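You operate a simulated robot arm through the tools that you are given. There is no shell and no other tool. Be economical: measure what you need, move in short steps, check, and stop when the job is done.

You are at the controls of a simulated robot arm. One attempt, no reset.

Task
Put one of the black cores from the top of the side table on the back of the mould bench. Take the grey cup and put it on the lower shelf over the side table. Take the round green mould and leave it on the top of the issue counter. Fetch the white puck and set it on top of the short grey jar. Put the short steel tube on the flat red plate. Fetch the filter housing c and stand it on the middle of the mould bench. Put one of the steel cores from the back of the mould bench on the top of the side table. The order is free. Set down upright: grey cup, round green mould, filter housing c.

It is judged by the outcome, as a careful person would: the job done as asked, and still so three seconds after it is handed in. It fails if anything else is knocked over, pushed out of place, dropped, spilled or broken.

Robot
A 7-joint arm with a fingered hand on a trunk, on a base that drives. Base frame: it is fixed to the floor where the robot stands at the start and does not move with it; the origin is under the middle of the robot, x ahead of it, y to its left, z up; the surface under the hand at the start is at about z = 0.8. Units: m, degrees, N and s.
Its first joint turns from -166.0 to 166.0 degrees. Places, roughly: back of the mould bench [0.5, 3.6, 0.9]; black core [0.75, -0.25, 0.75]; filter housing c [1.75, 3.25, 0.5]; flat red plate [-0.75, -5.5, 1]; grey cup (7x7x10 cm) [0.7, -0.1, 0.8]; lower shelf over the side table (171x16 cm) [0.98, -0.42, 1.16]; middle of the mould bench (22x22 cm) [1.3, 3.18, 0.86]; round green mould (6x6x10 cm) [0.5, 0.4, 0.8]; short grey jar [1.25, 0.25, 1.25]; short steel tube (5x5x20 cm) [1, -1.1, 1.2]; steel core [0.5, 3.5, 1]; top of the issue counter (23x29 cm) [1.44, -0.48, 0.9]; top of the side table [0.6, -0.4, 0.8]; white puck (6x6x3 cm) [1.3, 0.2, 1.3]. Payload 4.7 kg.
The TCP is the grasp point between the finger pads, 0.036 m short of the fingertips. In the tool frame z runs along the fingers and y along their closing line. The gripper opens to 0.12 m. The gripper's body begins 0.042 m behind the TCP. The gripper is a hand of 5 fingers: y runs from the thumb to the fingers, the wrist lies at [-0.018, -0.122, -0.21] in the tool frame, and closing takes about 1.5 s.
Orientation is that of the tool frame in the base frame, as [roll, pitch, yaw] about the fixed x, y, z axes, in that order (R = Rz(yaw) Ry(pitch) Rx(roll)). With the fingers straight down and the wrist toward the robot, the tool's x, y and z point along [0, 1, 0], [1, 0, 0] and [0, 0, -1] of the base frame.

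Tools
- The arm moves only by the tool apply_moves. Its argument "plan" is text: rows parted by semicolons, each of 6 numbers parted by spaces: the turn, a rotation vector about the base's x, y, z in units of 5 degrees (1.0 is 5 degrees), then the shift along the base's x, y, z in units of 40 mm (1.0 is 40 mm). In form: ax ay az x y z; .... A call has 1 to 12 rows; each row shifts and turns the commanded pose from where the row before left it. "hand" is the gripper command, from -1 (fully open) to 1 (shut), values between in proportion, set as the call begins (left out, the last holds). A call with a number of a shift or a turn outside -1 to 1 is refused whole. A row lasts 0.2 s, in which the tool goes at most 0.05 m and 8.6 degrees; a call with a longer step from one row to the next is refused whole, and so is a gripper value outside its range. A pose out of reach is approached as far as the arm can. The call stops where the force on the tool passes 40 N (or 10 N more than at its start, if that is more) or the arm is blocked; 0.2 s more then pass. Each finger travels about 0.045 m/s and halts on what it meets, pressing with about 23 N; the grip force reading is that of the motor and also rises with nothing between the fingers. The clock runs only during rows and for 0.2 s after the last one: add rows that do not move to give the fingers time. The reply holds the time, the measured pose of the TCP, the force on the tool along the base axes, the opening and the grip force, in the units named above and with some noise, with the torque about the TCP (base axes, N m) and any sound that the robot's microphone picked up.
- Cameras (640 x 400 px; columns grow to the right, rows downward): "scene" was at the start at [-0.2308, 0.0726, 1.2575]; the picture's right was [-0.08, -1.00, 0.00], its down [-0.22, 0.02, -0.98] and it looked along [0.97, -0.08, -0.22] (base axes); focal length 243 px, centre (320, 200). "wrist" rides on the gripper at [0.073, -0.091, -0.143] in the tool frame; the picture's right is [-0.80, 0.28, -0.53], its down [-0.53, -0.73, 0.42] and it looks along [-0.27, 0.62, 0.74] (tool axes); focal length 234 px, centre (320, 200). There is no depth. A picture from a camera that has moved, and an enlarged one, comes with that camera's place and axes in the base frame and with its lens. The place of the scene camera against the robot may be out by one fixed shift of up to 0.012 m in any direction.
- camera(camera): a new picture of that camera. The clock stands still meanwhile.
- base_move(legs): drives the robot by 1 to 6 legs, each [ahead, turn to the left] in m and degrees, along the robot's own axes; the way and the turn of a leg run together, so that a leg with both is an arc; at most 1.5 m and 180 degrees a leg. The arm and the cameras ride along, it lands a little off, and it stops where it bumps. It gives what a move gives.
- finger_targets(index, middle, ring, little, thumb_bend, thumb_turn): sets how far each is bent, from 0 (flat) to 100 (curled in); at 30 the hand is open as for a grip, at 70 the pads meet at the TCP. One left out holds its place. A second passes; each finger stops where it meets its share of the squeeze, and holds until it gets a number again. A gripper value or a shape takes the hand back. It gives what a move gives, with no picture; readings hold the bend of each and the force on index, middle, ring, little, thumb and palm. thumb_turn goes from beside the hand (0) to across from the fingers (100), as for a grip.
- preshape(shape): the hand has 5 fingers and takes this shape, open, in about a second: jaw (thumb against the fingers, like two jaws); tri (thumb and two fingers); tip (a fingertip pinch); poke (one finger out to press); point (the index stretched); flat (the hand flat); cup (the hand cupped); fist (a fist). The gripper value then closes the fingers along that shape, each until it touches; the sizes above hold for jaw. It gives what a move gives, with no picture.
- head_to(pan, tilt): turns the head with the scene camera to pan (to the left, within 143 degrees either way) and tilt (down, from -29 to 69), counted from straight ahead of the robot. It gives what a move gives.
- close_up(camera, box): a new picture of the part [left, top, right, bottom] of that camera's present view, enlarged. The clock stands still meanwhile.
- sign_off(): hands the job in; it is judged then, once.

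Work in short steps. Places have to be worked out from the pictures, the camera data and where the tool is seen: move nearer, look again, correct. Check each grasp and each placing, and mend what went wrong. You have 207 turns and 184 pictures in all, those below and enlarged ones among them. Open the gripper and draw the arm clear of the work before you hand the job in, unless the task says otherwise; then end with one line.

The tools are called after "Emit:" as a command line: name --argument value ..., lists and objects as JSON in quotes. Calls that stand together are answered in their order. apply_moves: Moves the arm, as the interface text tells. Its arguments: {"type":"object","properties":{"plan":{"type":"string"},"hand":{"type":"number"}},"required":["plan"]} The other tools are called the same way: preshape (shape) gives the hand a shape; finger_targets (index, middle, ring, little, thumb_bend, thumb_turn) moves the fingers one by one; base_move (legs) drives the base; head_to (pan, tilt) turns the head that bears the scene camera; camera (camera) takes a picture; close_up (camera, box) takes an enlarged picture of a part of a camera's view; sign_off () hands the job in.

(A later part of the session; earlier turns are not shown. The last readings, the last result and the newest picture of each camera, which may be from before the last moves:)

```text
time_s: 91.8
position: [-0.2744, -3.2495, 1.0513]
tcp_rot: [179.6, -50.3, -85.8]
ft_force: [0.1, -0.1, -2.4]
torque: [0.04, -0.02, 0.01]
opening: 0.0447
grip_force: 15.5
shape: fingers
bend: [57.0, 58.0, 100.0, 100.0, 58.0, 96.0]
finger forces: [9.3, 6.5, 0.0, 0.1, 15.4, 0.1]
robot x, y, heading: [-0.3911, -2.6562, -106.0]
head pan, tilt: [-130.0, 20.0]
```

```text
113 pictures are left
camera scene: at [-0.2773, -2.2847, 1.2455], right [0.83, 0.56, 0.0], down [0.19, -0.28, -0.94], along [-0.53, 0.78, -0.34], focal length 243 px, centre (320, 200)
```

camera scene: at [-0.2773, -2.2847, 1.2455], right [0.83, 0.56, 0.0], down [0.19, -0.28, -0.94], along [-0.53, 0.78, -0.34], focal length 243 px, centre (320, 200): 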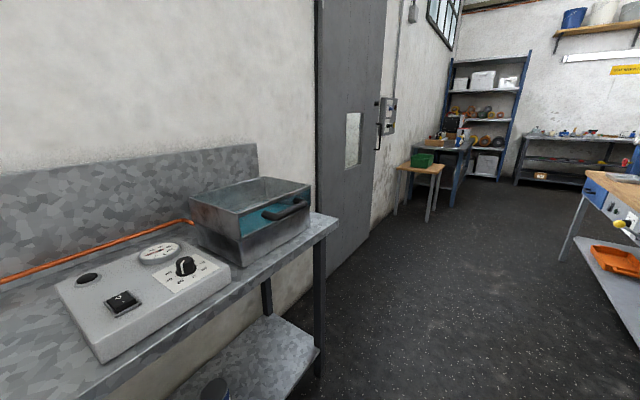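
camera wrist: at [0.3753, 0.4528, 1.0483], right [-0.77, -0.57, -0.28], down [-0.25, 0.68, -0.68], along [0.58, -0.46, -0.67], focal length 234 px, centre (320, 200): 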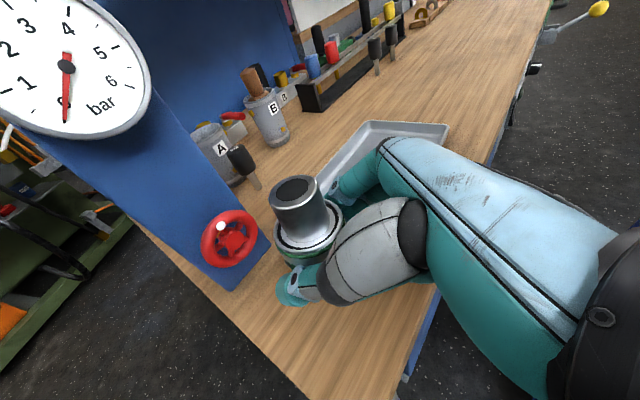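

Heading −106 is enough; bench items look undisturbed. Back up away from the bench, then turn left toward the gap south of the crate.

Emit:
base_move --legs '[[-0.75, 0], [0, 40]]'

```text
time_s: 97.7
position: [0.2792, -2.3145, 1.0514]
tcp_rot: [179.7, -50.3, -46.0]
ft_force: [-0.9, -0.3, -3.5]
torque: [0.02, 0.06, -0.03]
opening: 0.0447
grip_force: 15.6
shape: fingers
bend: [57.0, 58.0, 100.0, 100.0, 58.0, 96.0]
finger forces: [9.2, 6.5, 0.0, 0.1, 15.2, 0.0]
robot x, y, heading: [-0.1959, -1.9398, -66.0]
head pan, tilt: [-130.0, 20.0]
```

Continue: turn to −30°, pass south of the crate, then turn and look at the back of the table.

Emit:
base_move --legs '[[0, 36], [1.4, 0], [0, 30], [0.9, 0], [0, 60]]'

Emit:
head_to --pan 25 --tilt 12

Emit:
camera --camera "scene"

```text
time_s: 114.8
position: [1.958, -2.0266, 1.0505]
tcp_rot: [179.6, -50.3, 79.8]
ft_force: [-0.2, 0.0, -2.6]
torque: [-0.04, 0.0, 0.05]
opening: 0.0447
grip_force: 14.9
shape: fingers
bend: [57.0, 58.0, 100.0, 100.0, 58.0, 96.0]
finger forces: [9.1, 6.2, 0.0, 0.0, 14.8, 0.1]
robot x, y, heading: [1.929, -2.6299, 59.7]
head pan, tilt: [-130.0, 20.0]
```

```text
time_s: 117.2
position: [1.9565, -2.0271, 1.0521]
tcp_rot: [179.7, -50.3, 79.6]
ft_force: [-0.1, 0.3, -2.9]
torque: [-0.04, -0.02, -0.03]
opening: 0.0446
grip_force: 15.0
shape: fingers
bend: [57.0, 58.0, 100.0, 100.0, 58.0, 96.0]
finger forces: [9.1, 6.1, 0.0, 0.0, 14.8, 0.1]
robot x, y, heading: [1.925, -2.6324, 60.0]
head pan, tilt: [25.0, 12.0]
```

```text
112 pictures are left
camera scene: at [1.7074, -2.7803, 1.2585], right [1.0, -0.09, 0.0], down [-0.02, -0.21, -0.98], along [0.09, 0.97, -0.21], focal length 243 px, centre (320, 200)
```

scene: 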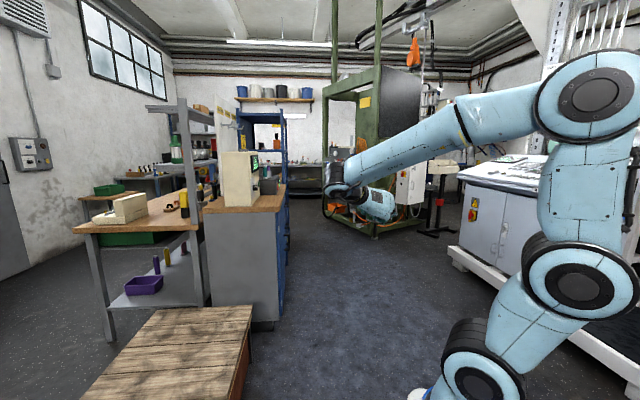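

The issue counter is behind the side table with a wide aisle. I drive up the aisle and turn to face the counter.

Emit:
base_move --legs '[[0, 21], [1.5, 0], [0.6, 0], [0, 99]]'

Emit:
head_to --pan 0 --tilt 20

Emit:
camera --camera "scene"

```text
time_s: 133.0
position: [1.7766, -0.8279, 1.0512]
tcp_rot: [179.7, -50.4, -161.3]
ft_force: [0.0, 0.3, -3.0]
torque: [0.04, -0.02, 0.02]
opening: 0.0446
grip_force: 14.1
shape: fingers
bend: [57.0, 58.0, 100.0, 100.0, 58.0, 97.0]
finger forces: [9.0, 6.1, 0.0, 0.1, 14.6, 0.0]
robot x, y, heading: [2.3165, -0.5579, 178.8]
head pan, tilt: [25.0, 12.0]
```

```text
time_s: 133.9
position: [1.7754, -0.8276, 1.052]
tcp_rot: [179.7, -50.3, -161.1]
ft_force: [-0.3, 0.8, -3.6]
torque: [0.03, -0.05, 0.02]
opening: 0.0447
grip_force: 14.5
shape: fingers
bend: [57.0, 58.0, 100.0, 100.0, 58.0, 97.0]
finger forces: [8.9, 6.2, 0.1, 0.0, 14.5, 0.0]
robot x, y, heading: [2.3149, -0.5611, 178.8]
head pan, tilt: [0.0, 20.0]
```

```text
111 pictures are left
camera scene: at [2.5572, -0.6435, 1.2455], right [0.02, 1.0, 0.0], down [0.34, -0.01, -0.94], along [-0.94, 0.02, -0.34], focal length 243 px, centre (320, 200)
```

scene: 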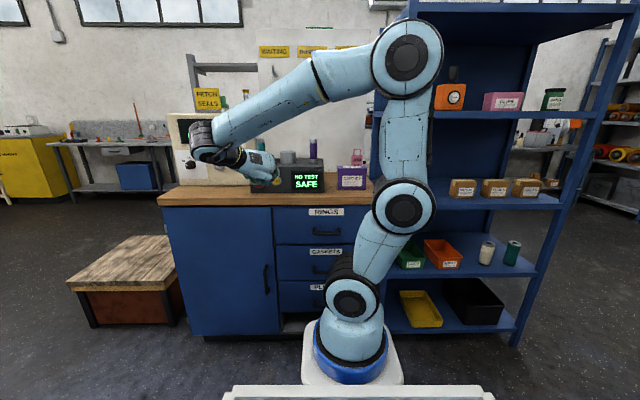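

Emit:
close_up --camera "scene" --box '[150, 90, 420, 250]'

Emit:
camera --camera "wrist"

Emit:
close_up --camera "scene" --box '[390, 60, 630, 220]'

```text
2.37 times, centred on (285, 170) of scene
camera zoom: at [2.5572, -0.6435, 1.2455], right [0.02, 1.0, 0.0], down [0.34, -0.01, -0.94], along [-0.94, 0.02, -0.34], focal length 576 px, centre (403, 271)
```

zoom: 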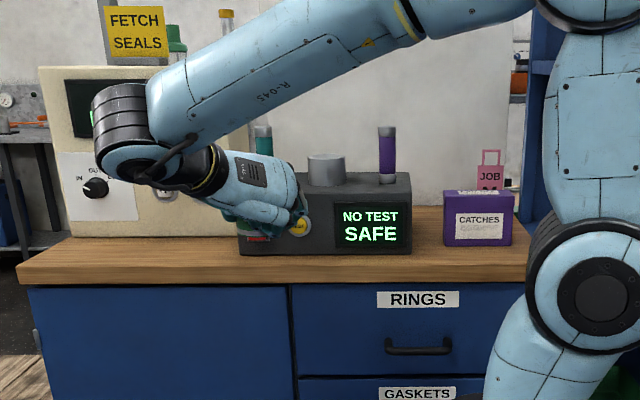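

```text
109 pictures are left
camera wrist: at [1.8665, -0.8944, 1.1993], right [0.78, 0.56, -0.28], down [0.24, -0.69, -0.68], along [-0.58, 0.46, -0.67], focal length 234 px, centre (320, 200)
```

wrist: 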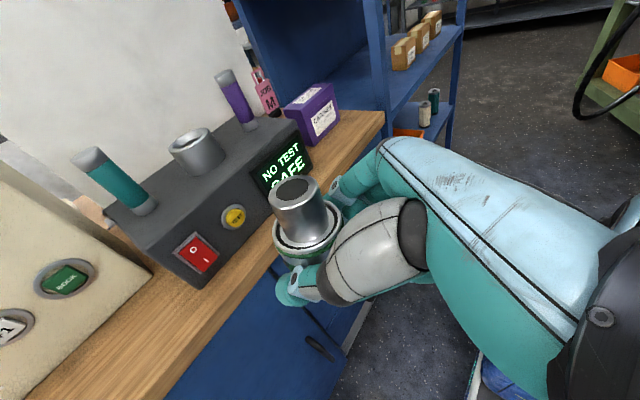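

```text
2.50 times, centred on (510, 140) of scene
camera zoom: at [2.5572, -0.6435, 1.2455], right [0.02, 1.0, 0.0], down [0.34, -0.01, -0.94], along [-0.94, 0.02, -0.34], focal length 607 px, centre (-155, 350)
```

zoom: 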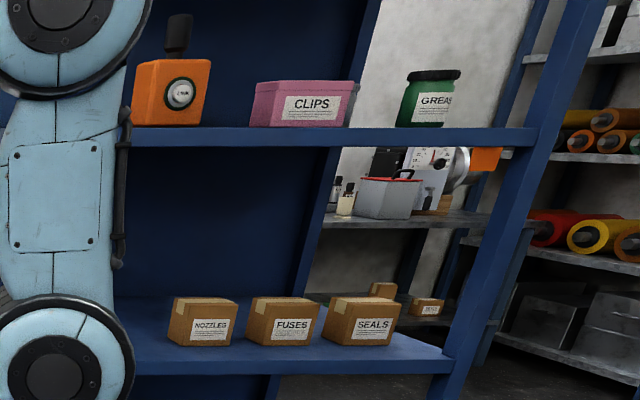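

Free strip on the counter: front part at x≈1.46–1.55, y≈-0.6…-0.4, in front of the CATCHES box. I move the mould over to y≈-0.5, still in front of the counter.

Emit:
apply_moves --plan "0 0 0 0 .9 0;0 0 0 0 .9 0;0 0 0 0 .9 0;0 0 0 0 .9 0;0 0 0 0 .9 0;0 0 0 0 .9 0;0 0 0 0 .9 0;0 0 0 0 .9 0;0 0 0 0 .95 0;0 0 0 -.8 0 0;0 0 0 -.8 0 0;0 0 0 0 0 0"

Emit:
camera --camera "wrist"

Emit:
close_up --camera "scene" --box '[210, 90, 480, 250]'

```text
time_s: 136.5
position: [1.7104, -0.5027, 1.0502]
tcp_rot: [179.7, -50.5, -161.1]
ft_force: [-0.4, 1.1, -3.3]
torque: [0.01, -0.06, -0.01]
opening: 0.0448
grip_force: 15.2
shape: fingers
bend: [57.0, 58.0, 100.0, 100.0, 58.0, 96.0]
finger forces: [9.1, 6.3, 0.0, 0.0, 14.9, 0.0]
robot x, y, heading: [2.3169, -0.557, 179.1]
head pan, tilt: [0.0, 20.0]
```

```text
107 pictures are left
camera wrist: at [1.8017, -0.569, 1.199], right [0.78, 0.56, -0.28], down [0.24, -0.69, -0.68], along [-0.58, 0.46, -0.67], focal length 234 px, centre (320, 200)
```

wrist: 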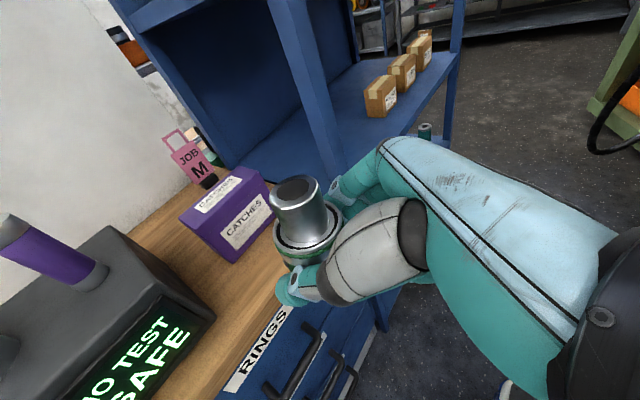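

```text
2.37 times, centred on (345, 170) of scene
camera zoom: at [2.5573, -0.6434, 1.2455], right [0.02, 1.0, 0.0], down [0.34, -0.01, -0.94], along [-0.94, 0.02, -0.34], focal length 576 px, centre (261, 271)
```

zoom: 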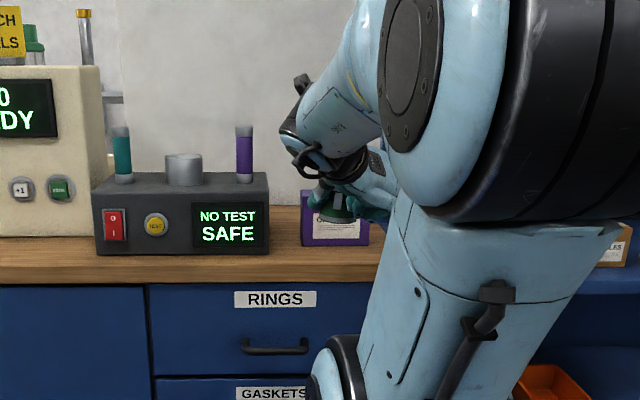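

Clearances: NO TEST box right edge y≈-0.61, CATCHES left-front corner (1.43,-0.54), counter edge x≈1.575. Target mould centre (1.52,-0.525). Move over and lower to just above.

Emit:
apply_moves --plan "0 0 0 -.9 -.1 0;0 0 0 -.9 -.1 0;0 0 0 -.9 -.1 0;0 0 0 -.9 -.1 0;0 0 0 -.9 -.1 0;0 0 0 0 0 -.8;0 0 0 0 0 -.8;0 0 0 0 0 -.5;0 0 0 0 0 0"

Emit:
camera --camera "wrist"

Emit:
close_up --camera "scene" --box '[270, 110, 430, 210]'

```text
time_s: 138.5
position: [1.5306, -0.5216, 0.9669]
tcp_rot: [179.7, -50.3, -161.1]
ft_force: [-0.9, 0.1, -3.9]
torque: [0.02, -0.06, 0.01]
opening: 0.0445
grip_force: 15.3
shape: fingers
bend: [57.0, 58.0, 100.0, 100.0, 58.0, 96.0]
finger forces: [9.7, 6.1, 0.1, 0.1, 15.0, 0.1]
robot x, y, heading: [2.3164, -0.5596, 178.7]
head pan, tilt: [0.0, 20.0]
```

```text
105 pictures are left
camera wrist: at [1.6215, -0.589, 1.1147], right [0.78, 0.56, -0.28], down [0.24, -0.69, -0.68], along [-0.58, 0.46, -0.67], focal length 234 px, centre (320, 200)
```

wrist: 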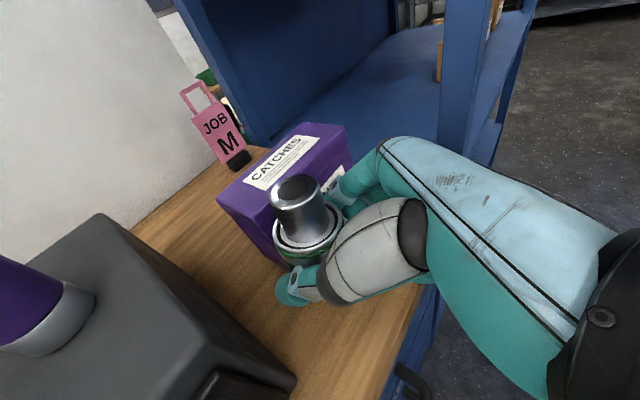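

```text
4.00 times, centred on (350, 160) of scene
camera zoom: at [2.5572, -0.6434, 1.2455], right [0.02, 1.0, 0.0], down [0.34, -0.01, -0.94], along [-0.94, 0.02, -0.34], focal length 971 px, centre (200, 360)
```

zoom: 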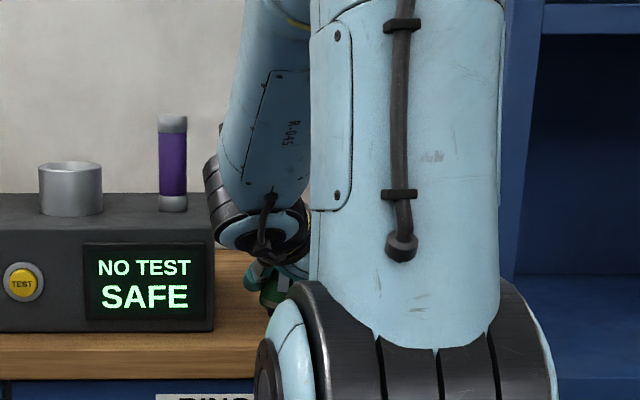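

Lower in small steps to contact.

Emit:
apply_moves --plan "0 0 0 0 0 -.25;0 0 0 0 0 -.15;0 0 0 0 0 0"

Emit:
apply_moves --plan "0 0 0 0 0 -.1;0 0 0 0 0 -.1;0 0 0 0 0 0"

```text
time_s: 139.3
position: [1.532, -0.5223, 0.9515]
tcp_rot: [179.7, -50.3, -161.2]
ft_force: [-0.4, 0.0, -3.0]
torque: [0.01, -0.06, 0.02]
opening: 0.0444
grip_force: 16.0
shape: fingers
bend: [57.0, 58.0, 100.0, 100.0, 58.0, 96.0]
finger forces: [9.6, 6.1, 0.0, 0.0, 15.0, 0.0]
robot x, y, heading: [2.3159, -0.5598, 178.9]
head pan, tilt: [0.0, 20.0]
```

```text
time_s: 140.1
position: [1.531, -0.5223, 0.9426]
tcp_rot: [179.7, -50.4, -161.2]
ft_force: [-0.9, 0.1, -3.4]
torque: [-0.02, -0.04, -0.03]
opening: 0.0445
grip_force: 14.8
shape: fingers
bend: [57.0, 58.0, 100.0, 100.0, 58.0, 96.0]
finger forces: [9.6, 6.2, 0.1, 0.1, 15.0, 0.0]
robot x, y, heading: [2.3145, -0.5592, 179.0]
head pan, tilt: [0.0, 20.0]
```

Emit:
apply_moves --plan "0 0 0 0 0 -.1;0 0 0 0 0 0"

Emit:
apply_moves --plan "0 0 0 0 0 -.1;0 0 0 0 0 0"

Emit:
camera --camera "wrist"

```text
time_s: 140.7
position: [1.5319, -0.5219, 0.9412]
tcp_rot: [179.5, -50.5, -161.1]
ft_force: [0.8, 0.0, 11.8]
torque: [0.29, 0.24, -0.02]
opening: 0.0446
grip_force: 19.1
shape: fingers
bend: [57.0, 58.0, 100.0, 100.0, 58.0, 96.0]
finger forces: [8.6, 12.2, 0.1, 0.1, 16.6, 0.0]
robot x, y, heading: [2.3149, -0.5625, 178.9]
head pan, tilt: [0.0, 20.0]
```

```text
time_s: 141.3
position: [1.5323, -0.5221, 0.9388]
tcp_rot: [179.3, -50.7, -161.0]
ft_force: [0.9, 0.1, 33.1]
torque: [0.68, 0.8, -0.04]
opening: 0.0447
grip_force: 26.7
shape: fingers
bend: [57.0, 57.0, 100.0, 100.0, 58.0, 96.0]
finger forces: [7.8, 28.1, 0.1, 0.0, 17.6, 0.1]
robot x, y, heading: [2.3149, -0.5626, 179.0]
head pan, tilt: [0.0, 20.0]
```

```text
103 pictures are left
camera wrist: at [1.6236, -0.589, 1.0858], right [0.78, 0.56, -0.29], down [0.24, -0.69, -0.69], along [-0.58, 0.46, -0.67], focal length 234 px, centre (320, 200)
```

wrist: 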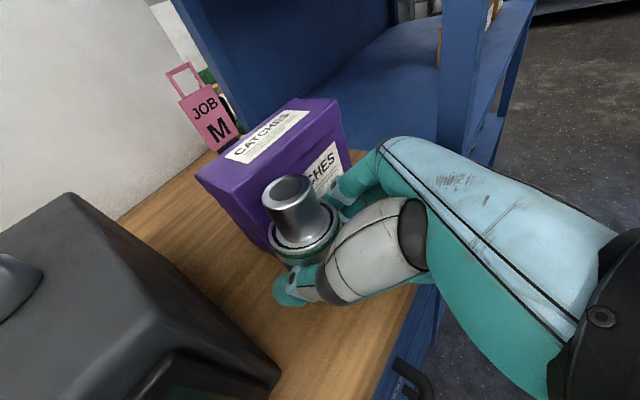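

On the surface. I ease up 4 mm and open index, middle and thumb.

Emit:
apply_moves --plan "0 0 0 0 0 .08;0 0 0 0 0 0"

Emit:
finger_targets --index 44 --middle 44 --thumb_bend 44

Emit:
camera --camera "wrist"

```text
time_s: 141.9
position: [1.5323, -0.5224, 0.9377]
tcp_rot: [179.5, -50.4, -161.0]
ft_force: [-4.5, -1.1, 24.3]
torque: [0.5, 0.79, 0.08]
opening: 0.0447
grip_force: 23.3
shape: fingers
bend: [57.0, 57.0, 100.0, 100.0, 58.0, 96.0]
finger forces: [8.9, 22.6, 0.0, 0.0, 15.8, 0.1]
robot x, y, heading: [2.3162, -0.558, 179.0]
head pan, tilt: [0.0, 20.0]
```

```text
time_s: 142.9
position: [1.5333, -0.5227, 0.9384]
tcp_rot: [179.6, -50.3, -161.1]
ft_force: [3.5, -2.6, 7.7]
torque: [0.11, 0.15, -0.01]
opening: 0.0798
grip_force: 4.6
shape: fingers
bend: [45.0, 47.0, 100.0, 100.0, 44.0, 97.0]
finger forces: [1.5, 8.3, 0.0, 0.1, 0.0, 0.0]
robot x, y, heading: [2.3182, -0.5623, 178.8]
head pan, tilt: [0.0, 20.0]
```

```text
102 pictures are left
camera wrist: at [1.6231, -0.5887, 1.0859], right [0.78, 0.56, -0.28], down [0.24, -0.69, -0.68], along [-0.58, 0.46, -0.67], focal length 234 px, centre (320, 200)
```

wrist: 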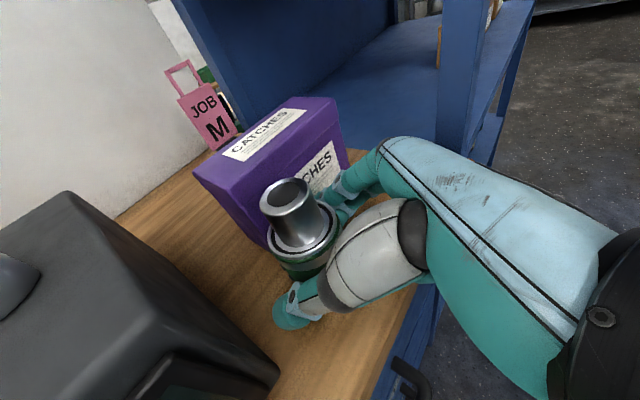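

Thumb is free; index/middle still graze something. I ease up and back along the finger line in small steps.

Emit:
apply_moves --plan "0 0 0 .05 .02 .15;0 0 0 0 0 0"

Emit:
camera --camera "wrist"

```text
time_s: 143.5
position: [1.5341, -0.5211, 0.9431]
tcp_rot: [179.7, -50.4, -161.2]
ft_force: [0.6, 0.6, -0.6]
torque: [0.01, 0.0, -0.01]
opening: 0.0806
grip_force: 0.0
shape: fingers
bend: [44.0, 44.0, 100.0, 100.0, 44.0, 97.0]
finger forces: [0.0, 0.1, 0.1, 0.0, 0.1, 0.1]
robot x, y, heading: [2.3173, -0.56, 178.9]
head pan, tilt: [0.0, 20.0]
```

```text
101 pictures are left
camera wrist: at [1.6247, -0.588, 1.092], right [0.78, 0.56, -0.28], down [0.25, -0.69, -0.68], along [-0.57, 0.46, -0.67], focal length 234 px, centre (320, 200)
```

wrist: 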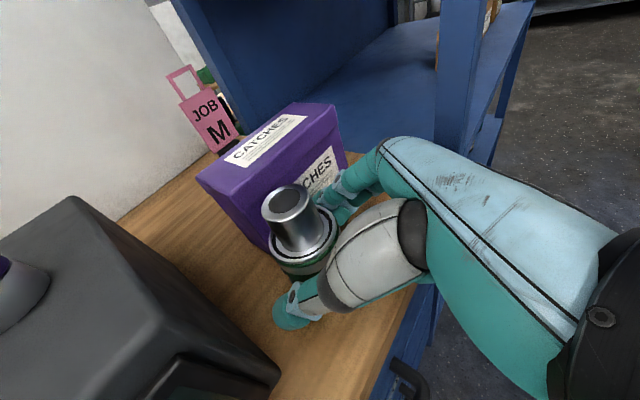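

Free of contact; mould stands. Withdraw along the finger line.

Emit:
apply_moves --plan "0 0 0 .36 .12 .32;0 0 0 .36 .12 .32;0 0 0 .6 .2 .5;0 0 0 .6 .2 .5;0 0 0 .6 .2 .5;0 0 0 .6 .2 .5;0 0 0 .6 0 .5;0 0 0 0 0 0"

Emit:
camera --camera "wrist"

Emit:
camera --camera "scene"

```text
time_s: 145.3
position: [1.6821, -0.4803, 1.0709]
tcp_rot: [179.8, -50.3, -161.2]
ft_force: [0.0, -0.4, 0.8]
torque: [0.02, 0.02, -0.01]
opening: 0.0808
grip_force: 0.0
shape: fingers
bend: [44.0, 44.0, 100.0, 100.0, 44.0, 97.0]
finger forces: [0.1, 0.1, 0.0, 0.1, 0.1, 0.0]
robot x, y, heading: [2.317, -0.5572, 178.7]
head pan, tilt: [0.0, 20.0]
```

```text
100 pictures are left
camera wrist: at [1.7725, -0.5463, 1.2187], right [0.78, 0.56, -0.28], down [0.24, -0.69, -0.68], along [-0.58, 0.46, -0.67], focal length 234 px, centre (320, 200)
```

wrist: 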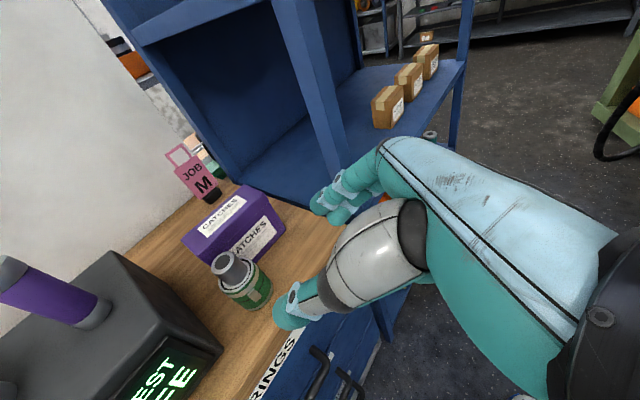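

```text
99 pictures are left
camera scene: at [2.5573, -0.6434, 1.2455], right [0.02, 1.0, 0.0], down [0.34, -0.01, -0.94], along [-0.94, 0.02, -0.34], focal length 243 px, centre (320, 200)
```

scene: 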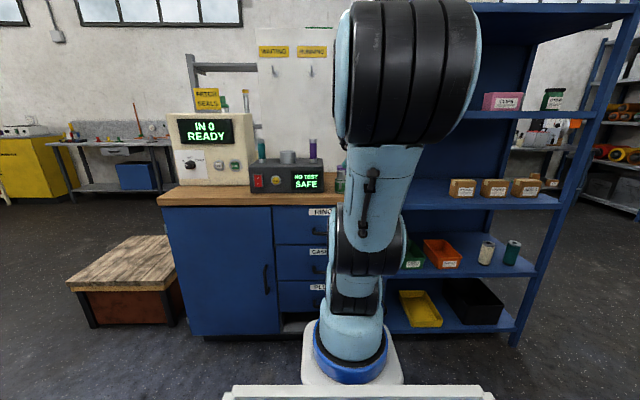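

The mould stands upright on the counter. Next the white puck and grey jar on the blue shelf unit: back off and shift the base north in front of that unit.

Emit:
preshape --shape "jaw"

Emit:
base_move --legs '[[-0.25, 0], [0, -90], [0.7, 0], [0, 90]]'

Emit:
camera --camera "scene"

Emit:
camera --camera "wrist"

```text
time_s: 146.2
position: [1.6809, -0.4795, 1.0703]
tcp_rot: [179.7, -50.3, -161.1]
ft_force: [0.0, -0.4, -0.8]
torque: [-0.01, 0.02, 0.02]
opening: 0.1197
grip_force: 0.0
shape: jaw
bend: [30.0, 30.0, 30.0, 30.0, 30.0, 97.0]
finger forces: [0.0, 0.0, 0.0, 0.1, 0.1, 0.0]
robot x, y, heading: [2.3201, -0.5625, 178.8]
head pan, tilt: [0.0, 20.0]
```

```text
time_s: 153.7
position: [2.6837, 0.3591, 1.0683]
tcp_rot: [179.9, -49.8, 106.2]
ft_force: [8.7, -19.3, -3.7]
torque: [-0.52, 0.08, -1.64]
opening: 0.1198
grip_force: 0.0
shape: jaw
bend: [27.0, 29.0, 30.0, 30.0, 30.0, 98.0]
finger forces: [22.2, 0.1, 0.0, 0.0, 0.0, 0.0]
robot x, y, heading: [2.5866, -0.268, 87.6]
head pan, tilt: [0.0, 20.0]
stopped in leg 3: the force on the tool passed its limit at 110 N (the readings are from after the stop); the commanded pose is now the measured one
```

```text
98 pictures are left
camera scene: at [2.5001, -0.5009, 1.2454], right [1.0, -0.05, 0.0], down [-0.02, -0.34, -0.94], along [0.04, 0.94, -0.34], focal length 243 px, centre (320, 200)
```

scene: 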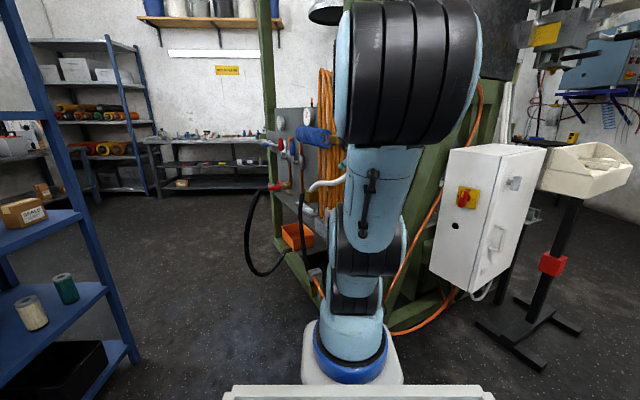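

```text
97 pictures are left
camera wrist: at [2.615, 0.275, 1.2166], right [0.53, -0.81, -0.27], down [-0.7, -0.22, -0.68], along [0.49, 0.55, -0.68], focal length 234 px, centre (320, 200)
```

wrist: 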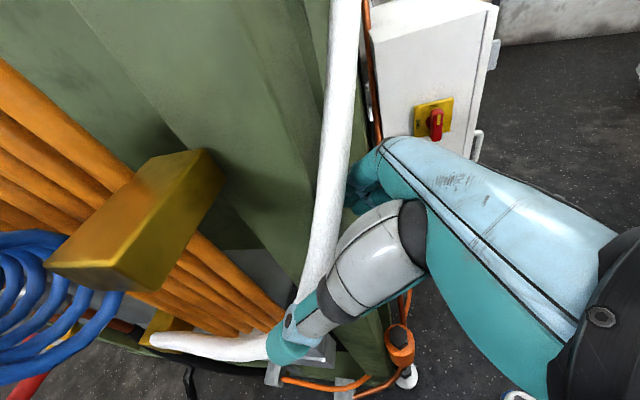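

The hand bumped the big green press frame. I back away 0.2 m and then turn to face the shelf unit.

Emit:
base_move --legs '[[-0.15, 0]]'

Emit:
camera --camera "wrist"

Emit:
base_move --legs '[[0, 91]]'

Emit:
camera --camera "scene"

```text
time_s: 155.1
position: [2.6758, 0.2093, 1.068]
tcp_rot: [179.9, -49.9, 106.6]
ft_force: [-0.8, -0.8, -0.1]
torque: [-0.01, -0.03, 0.0]
opening: 0.12
grip_force: 0.1
shape: jaw
bend: [30.0, 30.0, 30.0, 30.0, 30.0, 98.0]
finger forces: [0.0, 0.1, 0.0, 0.0, 0.0, 0.1]
robot x, y, heading: [2.578, -0.4199, 87.4]
head pan, tilt: [0.0, 20.0]
```

```text
96 pictures are left
camera wrist: at [2.6066, 0.1247, 1.2171], right [0.53, -0.8, -0.28], down [-0.7, -0.22, -0.68], along [0.49, 0.55, -0.68], focal length 234 px, centre (320, 200)
```

wrist: 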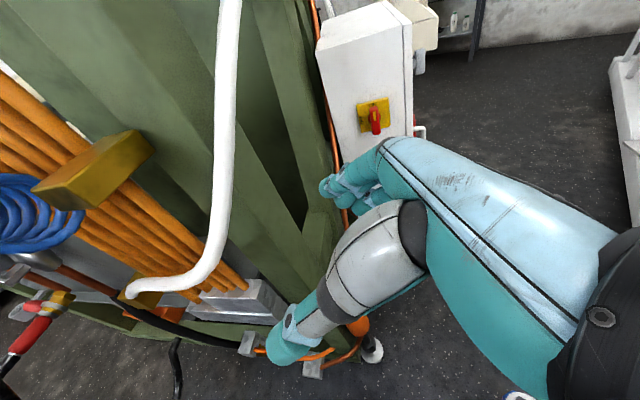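

```text
time_s: 159.3
position: [1.948, -0.3215, 1.0692]
tcp_rot: [179.7, -49.9, -163.2]
ft_force: [-0.5, 0.2, -0.3]
torque: [0.0, -0.03, 0.0]
opening: 0.12
grip_force: 0.0
shape: jaw
bend: [30.0, 30.0, 30.0, 30.0, 30.0, 98.0]
finger forces: [0.1, 0.1, 0.0, 0.1, 0.1, 0.0]
robot x, y, heading: [2.575, -0.4186, 177.3]
head pan, tilt: [0.0, 20.0]
```

```text
95 pictures are left
camera scene: at [2.817, -0.5088, 1.2455], right [0.04, 1.0, 0.0], down [0.34, -0.01, -0.94], along [-0.94, 0.04, -0.34], focal length 243 px, centre (320, 200)
```

scene: 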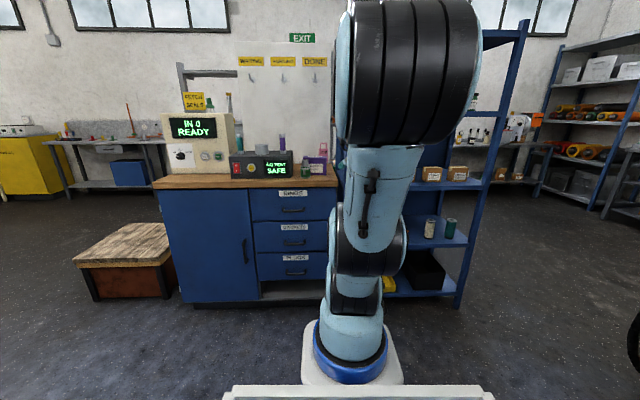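

The arm blocks the view; I raise the hand so the wrist camera looks onto the upper shelf of the blue unit.

Emit:
apply_moves --plan "0 0 0 0 0 1;0 0 0 0 0 1;0 0 0 0 0 1;0 0 0 0 0 1;0 0 0 0 0 1;0 0 0 0 0 1;0 0 0 0 0 1;0 0 0 0 0 1;0 0 0 0 -1 0;0 0 0 0 -1 0;0 0 0 0 0 0"

Emit:
camera --camera "wrist"

Emit:
camera --camera "scene"

```text
time_s: 161.7
position: [1.9481, -0.4008, 1.3868]
tcp_rot: [179.8, -49.8, -163.3]
ft_force: [0.6, 0.3, 0.0]
torque: [-0.03, -0.02, -0.01]
opening: 0.1198
grip_force: 0.1
shape: jaw
bend: [30.0, 30.0, 30.0, 30.0, 30.0, 98.0]
finger forces: [0.0, 0.1, 0.1, 0.1, 0.0, 0.0]
robot x, y, heading: [2.5804, -0.4156, 177.6]
head pan, tilt: [0.0, 20.0]
```

```text
94 pictures are left
camera wrist: at [2.0363, -0.4713, 1.5353], right [0.8, 0.53, -0.28], down [0.22, -0.7, -0.68], along [-0.55, 0.48, -0.68], focal length 234 px, centre (320, 200)
```

wrist: 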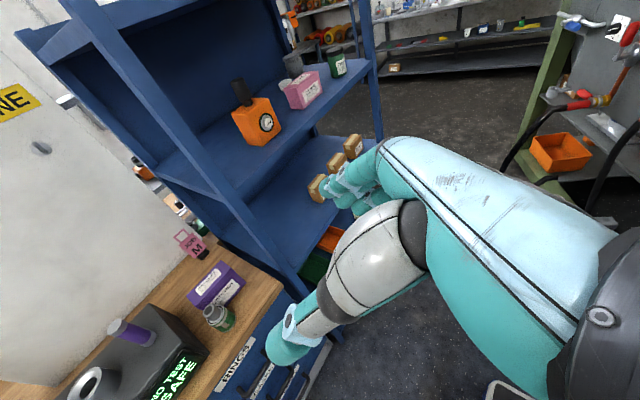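

```text
93 pictures are left
camera scene: at [2.817, -0.5088, 1.2455], right [0.04, 1.0, 0.0], down [0.34, -0.01, -0.94], along [-0.94, 0.04, -0.34], focal length 243 px, centre (320, 200)
```

scene: 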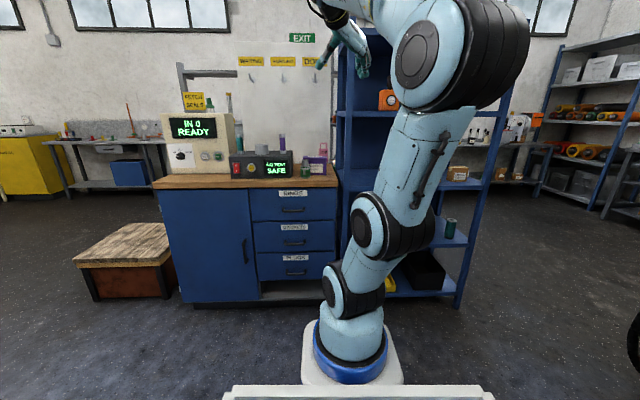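

Emit:
close_up --camera "wrist" --box '[180, 10, 400, 170]'

```text
2.50 times, centred on (290, 90) of wrist
camera zoom: at [2.0363, -0.4713, 1.5353], right [0.8, 0.53, -0.28], down [0.22, -0.7, -0.68], along [-0.55, 0.48, -0.68], focal length 585 px, centre (395, 475)
```

zoom: 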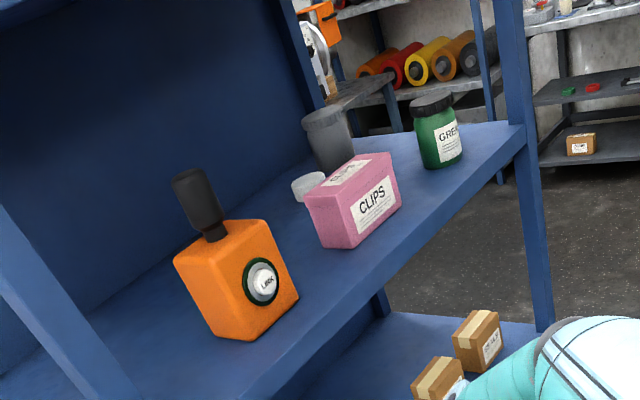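

I see the white puck behind-left of the CLIPS box and the dark-grey jar behind it on the upper shelf (z≈1.24). I drive nearer, to about (2.1, 0.1), facing the unit.

Emit:
base_move --legs '[[0, -47], [0.62, 0], [0, 47]]'

Emit:
camera --camera "scene"

Emit:
camera --camera "wrist"

```text
time_s: 169.4
position: [1.5483, 0.0738, 1.3856]
tcp_rot: [179.9, -49.8, -163.8]
ft_force: [0.1, 0.2, -0.1]
torque: [0.0, -0.02, -0.01]
opening: 0.1201
grip_force: 0.1
shape: jaw
bend: [30.0, 30.0, 30.0, 30.0, 30.0, 98.0]
finger forces: [0.1, 0.0, 0.0, 0.0, 0.1, 0.1]
robot x, y, heading: [2.1766, 0.0536, 177.6]
head pan, tilt: [0.0, 20.0]
```

```text
91 pictures are left
camera scene: at [2.4154, -0.0378, 1.2455], right [0.05, 1.0, 0.0], down [0.34, -0.02, -0.94], along [-0.94, 0.05, -0.34], focal length 243 px, centre (320, 200)
```

scene: 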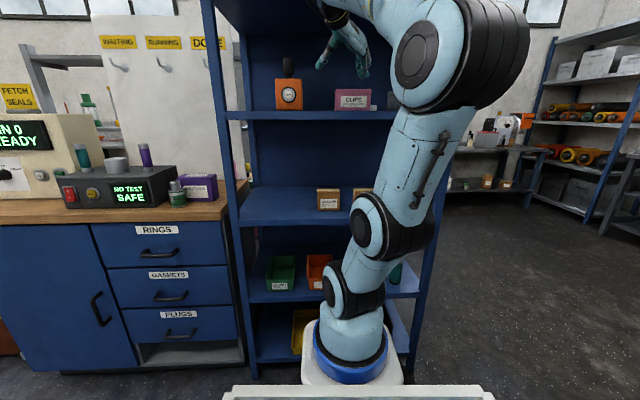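

```text
90 pictures are left
camera wrist: at [1.635, 0.0042, 1.5351], right [0.8, 0.53, -0.28], down [0.22, -0.7, -0.68], along [-0.55, 0.49, -0.68], focal length 234 px, centre (320, 200)
```

wrist: 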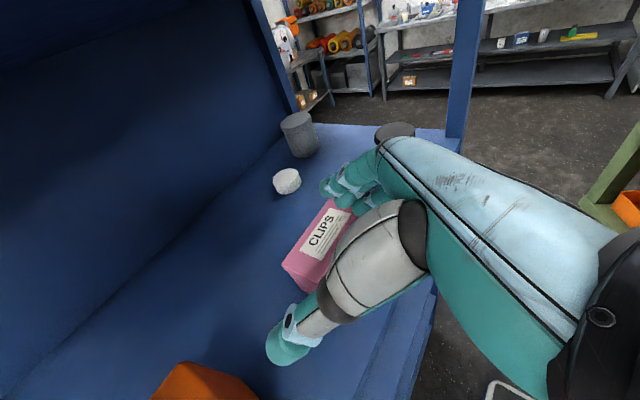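

Puck ≈(1.31, 0.23), jar ≈(1.268, 0.346) with top z≈1.315; CLIPS box is in front-left. I'll yaw the hand 34° so it approaches from the right of CLIPS, curl ring and little, and move to (1.5, 0.26, 1.42).

Emit:
finger_targets --ring 100 --little 100 --index 38 --middle 38 --thumb_bend 38

Emit:
apply_moves --plan "0 0 1 .2 .6 .2;0 0 1 0 .6 .2;0 0 1 0 .6 .2;0 0 1 -.2 .6 .2;0 0 1 -.3 .7 .1;0 0 1 -.3 .7 0;0 0 .8 -.4 .7 0;.4 -.4 0 -.2 .2 0;0 0 0 0 0 0"

Emit:
camera --camera "wrist"

Emit:
camera --camera "scene"

```text
time_s: 170.4
position: [1.5491, 0.0745, 1.3866]
tcp_rot: [179.9, -49.9, -163.7]
ft_force: [-0.4, 0.6, 0.7]
torque: [0.01, 0.02, 0.02]
opening: 0.0995
grip_force: 0.0
shape: fingers
bend: [38.0, 38.0, 100.0, 100.0, 38.0, 98.0]
finger forces: [0.0, 0.0, 0.1, 0.0, 0.1, 0.0]
robot x, y, heading: [2.1784, 0.0511, 177.5]
head pan, tilt: [0.0, 20.0]
```

```text
time_s: 172.4
position: [1.5417, 0.1164, 1.3939]
tcp_rot: [178.4, -47.0, -152.8]
ft_force: [-0.3, 0.1, -0.2]
torque: [-0.02, -0.02, -0.01]
opening: 0.0995
grip_force: 0.0
shape: fingers
bend: [38.0, 38.0, 100.0, 100.0, 38.0, 98.0]
finger forces: [0.1, 0.0, 0.0, 0.1, 0.0, 0.0]
out of reach, approached as far as the arm can: row 2, 3, 4, 5, 6, 7
robot x, y, heading: [2.1775, 0.0523, 177.2]
head pan, tilt: [0.0, 20.0]
```

```text
89 pictures are left
camera wrist: at [1.6347, 0.0575, 1.5422], right [0.71, 0.66, -0.23], down [0.36, -0.62, -0.69], along [-0.6, 0.41, -0.68], focal length 234 px, centre (320, 200)
```

wrist: 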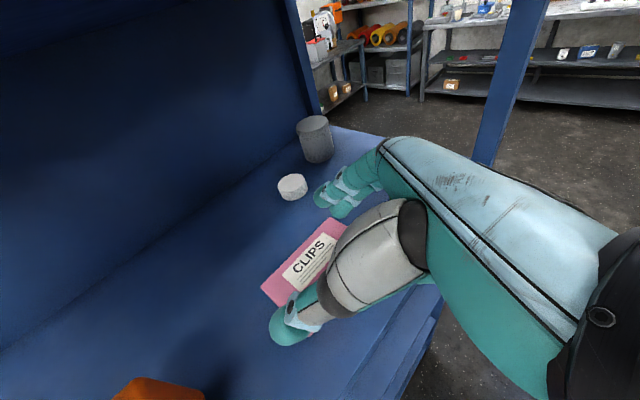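

```text
88 pictures are left
camera scene: at [2.4155, -0.0378, 1.2455], right [0.05, 1.0, 0.0], down [0.34, -0.02, -0.94], along [-0.94, 0.05, -0.34], focal length 243 px, centre (320, 200)
```

scene: 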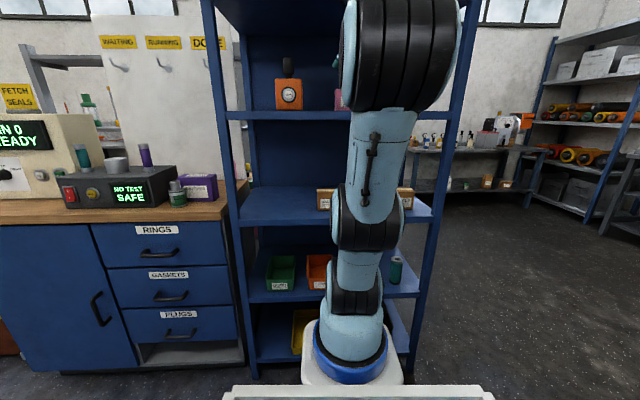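

The arm lagged due to reach limits; let it settle and check.

Emit:
apply_moves --plan "0 0 0 0 0 0;0 0 0 0 0 0;0 0 0 0 0 0;0 0 0 0 0 0"

```text
time_s: 173.4
position: [1.5419, 0.1169, 1.3919]
tcp_rot: [178.2, -47.1, -152.7]
ft_force: [-0.5, 0.3, 0.4]
torque: [-0.02, 0.01, -0.03]
opening: 0.0995
grip_force: 0.2
shape: fingers
bend: [38.0, 38.0, 100.0, 100.0, 38.0, 98.0]
finger forces: [0.1, 0.1, 0.0, 0.0, 0.1, 0.1]
robot x, y, heading: [2.175, 0.054, 176.8]
head pan, tilt: [0.0, 20.0]
```

I keep the present orientation and translate toward a point above-right of the puck, staying high.

Emit:
apply_moves --plan "0 0 0 0 .8 .3;0 0 0 -.2 .8 .2;0 0 0 -.4 .8 0;0 0 0 -.7 .6 0;0 0 0 -.8 .6 0;0 0 0 -.8 .2 0;0 0 0 -.8 0 0;0 0 0 0 0 0"

Emit:
camera --camera "wrist"

Emit:
camera --camera "scene"

```text
time_s: 175.2
position: [1.3998, 0.1405, 1.3513]
tcp_rot: [178.1, -47.2, -152.8]
ft_force: [1.0, 0.1, -1.0]
torque: [0.01, -0.01, -0.03]
opening: 0.0994
grip_force: 0.0
shape: fingers
bend: [38.0, 38.0, 100.0, 100.0, 38.0, 98.0]
finger forces: [0.1, 0.0, 0.0, 0.0, 0.1, 0.0]
out of reach, approached as far as the arm can: row 1, 2, 3, 4, 5, 6
robot x, y, heading: [2.1779, 0.0485, 177.3]
head pan, tilt: [0.0, 20.0]
```

```text
87 pictures are left
camera wrist: at [1.4906, 0.0804, 1.5003], right [0.71, 0.66, -0.23], down [0.36, -0.62, -0.69], along [-0.6, 0.42, -0.68], focal length 234 px, centre (320, 200)
```

wrist: 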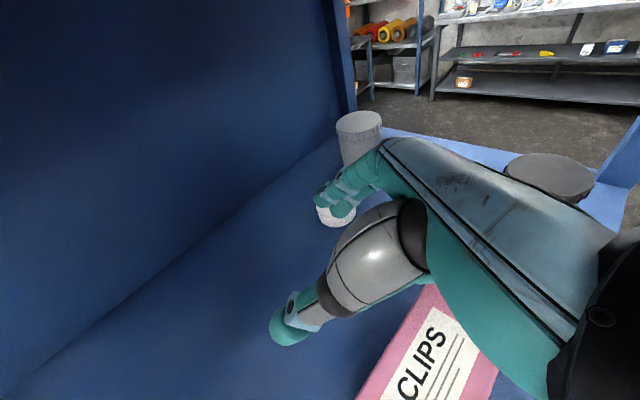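

```text
86 pictures are left
camera scene: at [2.4155, -0.0378, 1.2455], right [0.05, 1.0, 0.0], down [0.34, -0.02, -0.94], along [-0.94, 0.05, -0.34], focal length 243 px, centre (320, 200)
```

scene: 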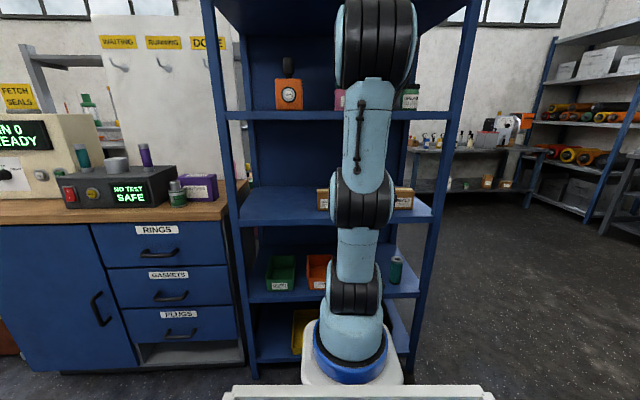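

The arm is limited on that side. I retract, then shift the base further north so the puck is ahead-left of the robot.

Emit:
apply_moves --plan "0 0 0 .9 0 .4;0 0 0 1 0 .2;0 0 0 1 0 0;0 0 0 1 0 0;0 0 0 1 0 0;0 0 0 1 0 0;0 0 0 0 0 0"

Emit:
base_move --legs '[[0, -60], [0.3, 0], [0, 60]]'

Emit:
camera --camera "wrist"

Emit:
camera --camera "scene"

```text
time_s: 176.8
position: [1.6271, 0.1134, 1.361]
tcp_rot: [178.0, -47.1, -152.8]
ft_force: [-0.9, 0.0, 0.2]
torque: [-0.02, 0.02, -0.03]
opening: 0.0993
grip_force: 0.2
shape: fingers
bend: [38.0, 38.0, 100.0, 100.0, 38.0, 98.0]
finger forces: [0.0, 0.0, 0.1, 0.0, 0.1, 0.0]
out of reach, approached as far as the arm can: row 2, 3, 4, 5
robot x, y, heading: [2.1785, 0.0533, 177.3]
head pan, tilt: [0.0, 20.0]
```

```text
time_s: 183.6
position: [1.5223, 0.5177, 1.3621]
tcp_rot: [177.6, -46.9, -167.0]
ft_force: [5.2, 40.0, 1.7]
torque: [-1.13, 0.06, 1.48]
opening: 0.0831
grip_force: 20.5
shape: fingers
bend: [38.0, 38.0, 100.0, 100.0, 38.0, 100.0]
finger forces: [0.0, 0.0, 0.1, 0.0, 40.0, 0.0]
robot x, y, heading: [2.0406, 0.3231, 163.1]
head pan, tilt: [0.0, 20.0]
stopped in leg 3: the force on the tool passed its limit at 74 N (the readings are from after the stop); the commanded pose is now the measured one
```

```text
85 pictures are left
camera wrist: at [1.5956, 0.4349, 1.5108], right [0.86, 0.46, -0.22], down [0.19, -0.69, -0.7], along [-0.47, 0.56, -0.68], focal length 234 px, centre (320, 200)
```

wrist: 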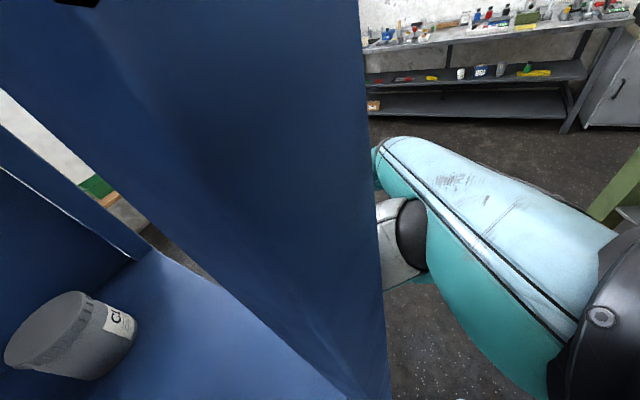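

```text
84 pictures are left
camera scene: at [2.2501, 0.1798, 1.2457], right [0.29, 0.96, 0.0], down [0.33, -0.1, -0.94], along [-0.9, 0.27, -0.34], focal length 243 px, centre (320, 200)
```

scene: 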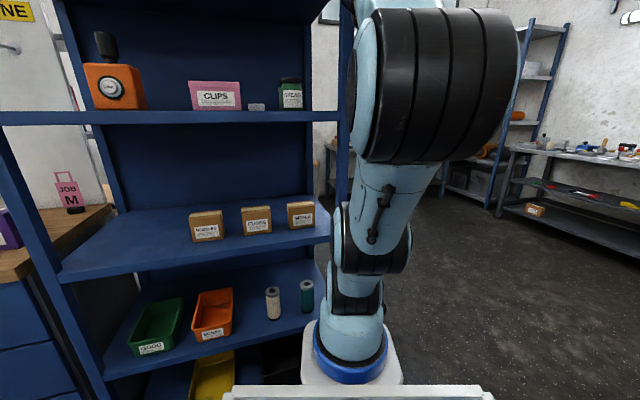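

The thumb touched the unit's right post during the turn. I turn back a little, retract the arm, then finish the turn.

Emit:
base_move --legs '[[0, -12]]'

Emit:
apply_moves --plan "0 0 0 .8 -.4 0;0 0 0 .8 -.4 0;0 0 0 .8 -.4 0;0 0 0 .6 -.2 0;0 0 0 0 0 0"

```text
time_s: 184.8
position: [1.5734, 0.6186, 1.3618]
tcp_rot: [177.5, -47.0, -178.8]
ft_force: [-0.5, 0.1, 0.0]
torque: [0.01, -0.02, -0.01]
opening: 0.0987
grip_force: 0.1
shape: fingers
bend: [38.0, 38.0, 100.0, 100.0, 38.0, 98.0]
finger forces: [0.0, 0.0, 0.0, 0.0, 0.0, 0.0]
robot x, y, heading: [2.0409, 0.3232, 150.9]
head pan, tilt: [0.0, 20.0]
```

```text
time_s: 185.9
position: [1.6933, 0.5619, 1.3622]
tcp_rot: [177.4, -47.0, -178.9]
ft_force: [0.3, 0.5, -0.7]
torque: [0.01, -0.02, -0.01]
opening: 0.0991
grip_force: 0.1
shape: fingers
bend: [38.0, 38.0, 100.0, 100.0, 38.0, 98.0]
finger forces: [0.1, 0.1, 0.0, 0.0, 0.1, 0.0]
out of reach, approached as far as the arm can: row 2
robot x, y, heading: [2.0419, 0.3223, 151.0]
head pan, tilt: [0.0, 20.0]
```

Emit:
base_move --legs '[[0, 32]]'

Emit:
camera --camera "wrist"

Emit:
camera --camera "scene"

```text
time_s: 187.7
position: [1.6298, 0.3909, 1.3621]
tcp_rot: [177.3, -46.8, -153.7]
ft_force: [12.7, 22.0, -5.4]
torque: [-0.18, -0.45, -2.03]
opening: 0.1276
grip_force: 15.9
shape: fingers
bend: [22.0, 38.0, 100.0, 100.0, 38.0, 98.0]
finger forces: [30.9, 0.0, 0.0, 0.0, 0.0, 0.0]
robot x, y, heading: [2.0428, 0.322, 176.7]
head pan, tilt: [0.0, 20.0]
stopped in leg 1: the force on the tool passed its limit at 56 N (the readings are from after the stop); the commanded pose is now the measured one
```

```text
83 pictures are left
camera wrist: at [1.7201, 0.3263, 1.5122], right [0.73, 0.64, -0.22], down [0.34, -0.63, -0.7], along [-0.59, 0.44, -0.68], focal length 234 px, centre (320, 200)
```

wrist: 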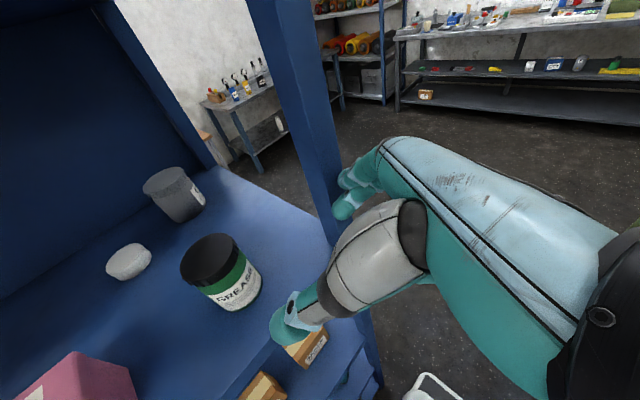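

```text
82 pictures are left
camera scene: at [2.2796, 0.2315, 1.2454], right [0.05, 1.0, 0.0], down [0.34, -0.02, -0.94], along [-0.94, 0.05, -0.34], focal length 243 px, centre (320, 200)
```

scene: 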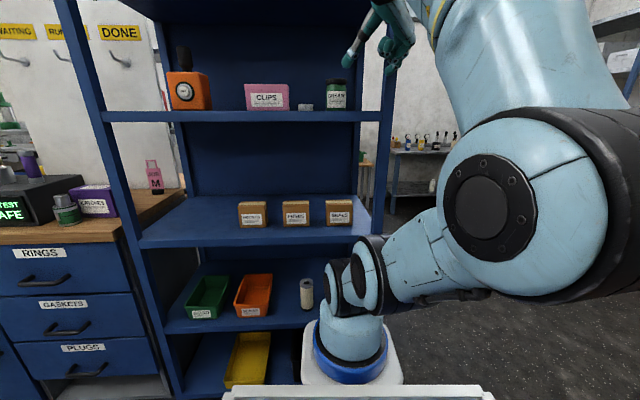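

The index is against the post. Everything is now visible: puck (1.308,0.232), jar (1.255,0.35), GREASE (1.49,0.31). I back off +x, shift left, and make the hand steeper (a≈37°), yaw −15°.

Emit:
apply_moves --plan "0 0 0 .7 .15 0;0 0 0 .8 0 0;0 0 0 .5 -.6 .3;0 0 -1 0 -.8 .3;0 0 -1 0 -.8 .3;0 0 -1 0 -.8 .3;.2 -1 0 0 -.4 0;.2 -1 0 0 0 0;0 0 0 0 0 0"

Emit:
camera --camera "wrist"

Emit:
camera --camera "scene"

```text
time_s: 189.7
position: [1.7357, 0.3965, 1.4105]
tcp_rot: [177.3, -36.7, -168.5]
ft_force: [0.0, 0.3, -0.5]
torque: [0.02, 0.03, -0.02]
opening: 0.1012
grip_force: 0.1
shape: fingers
bend: [36.0, 38.0, 100.0, 100.0, 38.0, 98.0]
finger forces: [0.0, 0.0, 0.1, 0.1, 0.0, 0.0]
out of reach, approached as far as the arm can: row 3, 4, 5, 6, 7
robot x, y, heading: [2.0397, 0.326, 176.8]
head pan, tilt: [0.0, 20.0]
```

```text
81 pictures are left
camera wrist: at [1.7798, 0.3054, 1.5659], right [0.9, 0.44, -0.05], down [0.29, -0.67, -0.68], along [-0.33, 0.6, -0.73], focal length 234 px, centre (320, 200)
```

wrist: 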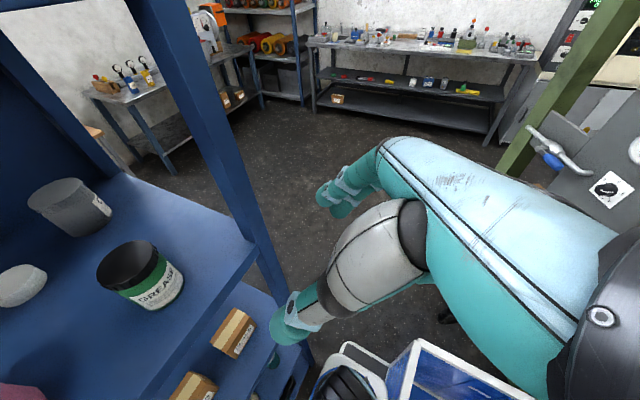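

```text
80 pictures are left
camera scene: at [2.2792, 0.2305, 1.2454], right [0.05, 1.0, 0.0], down [0.34, -0.02, -0.94], along [-0.94, 0.05, -0.34], focal length 243 px, centre (320, 200)
```

scene: 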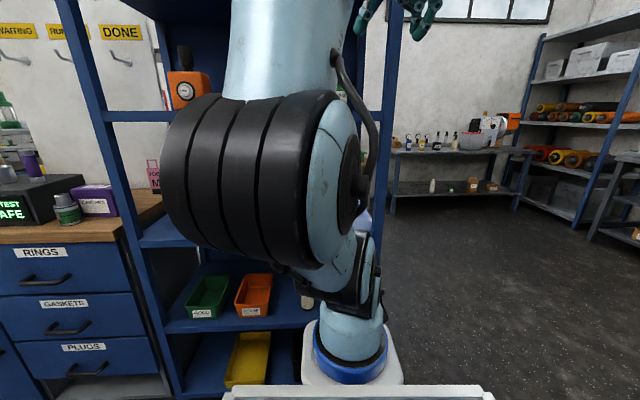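

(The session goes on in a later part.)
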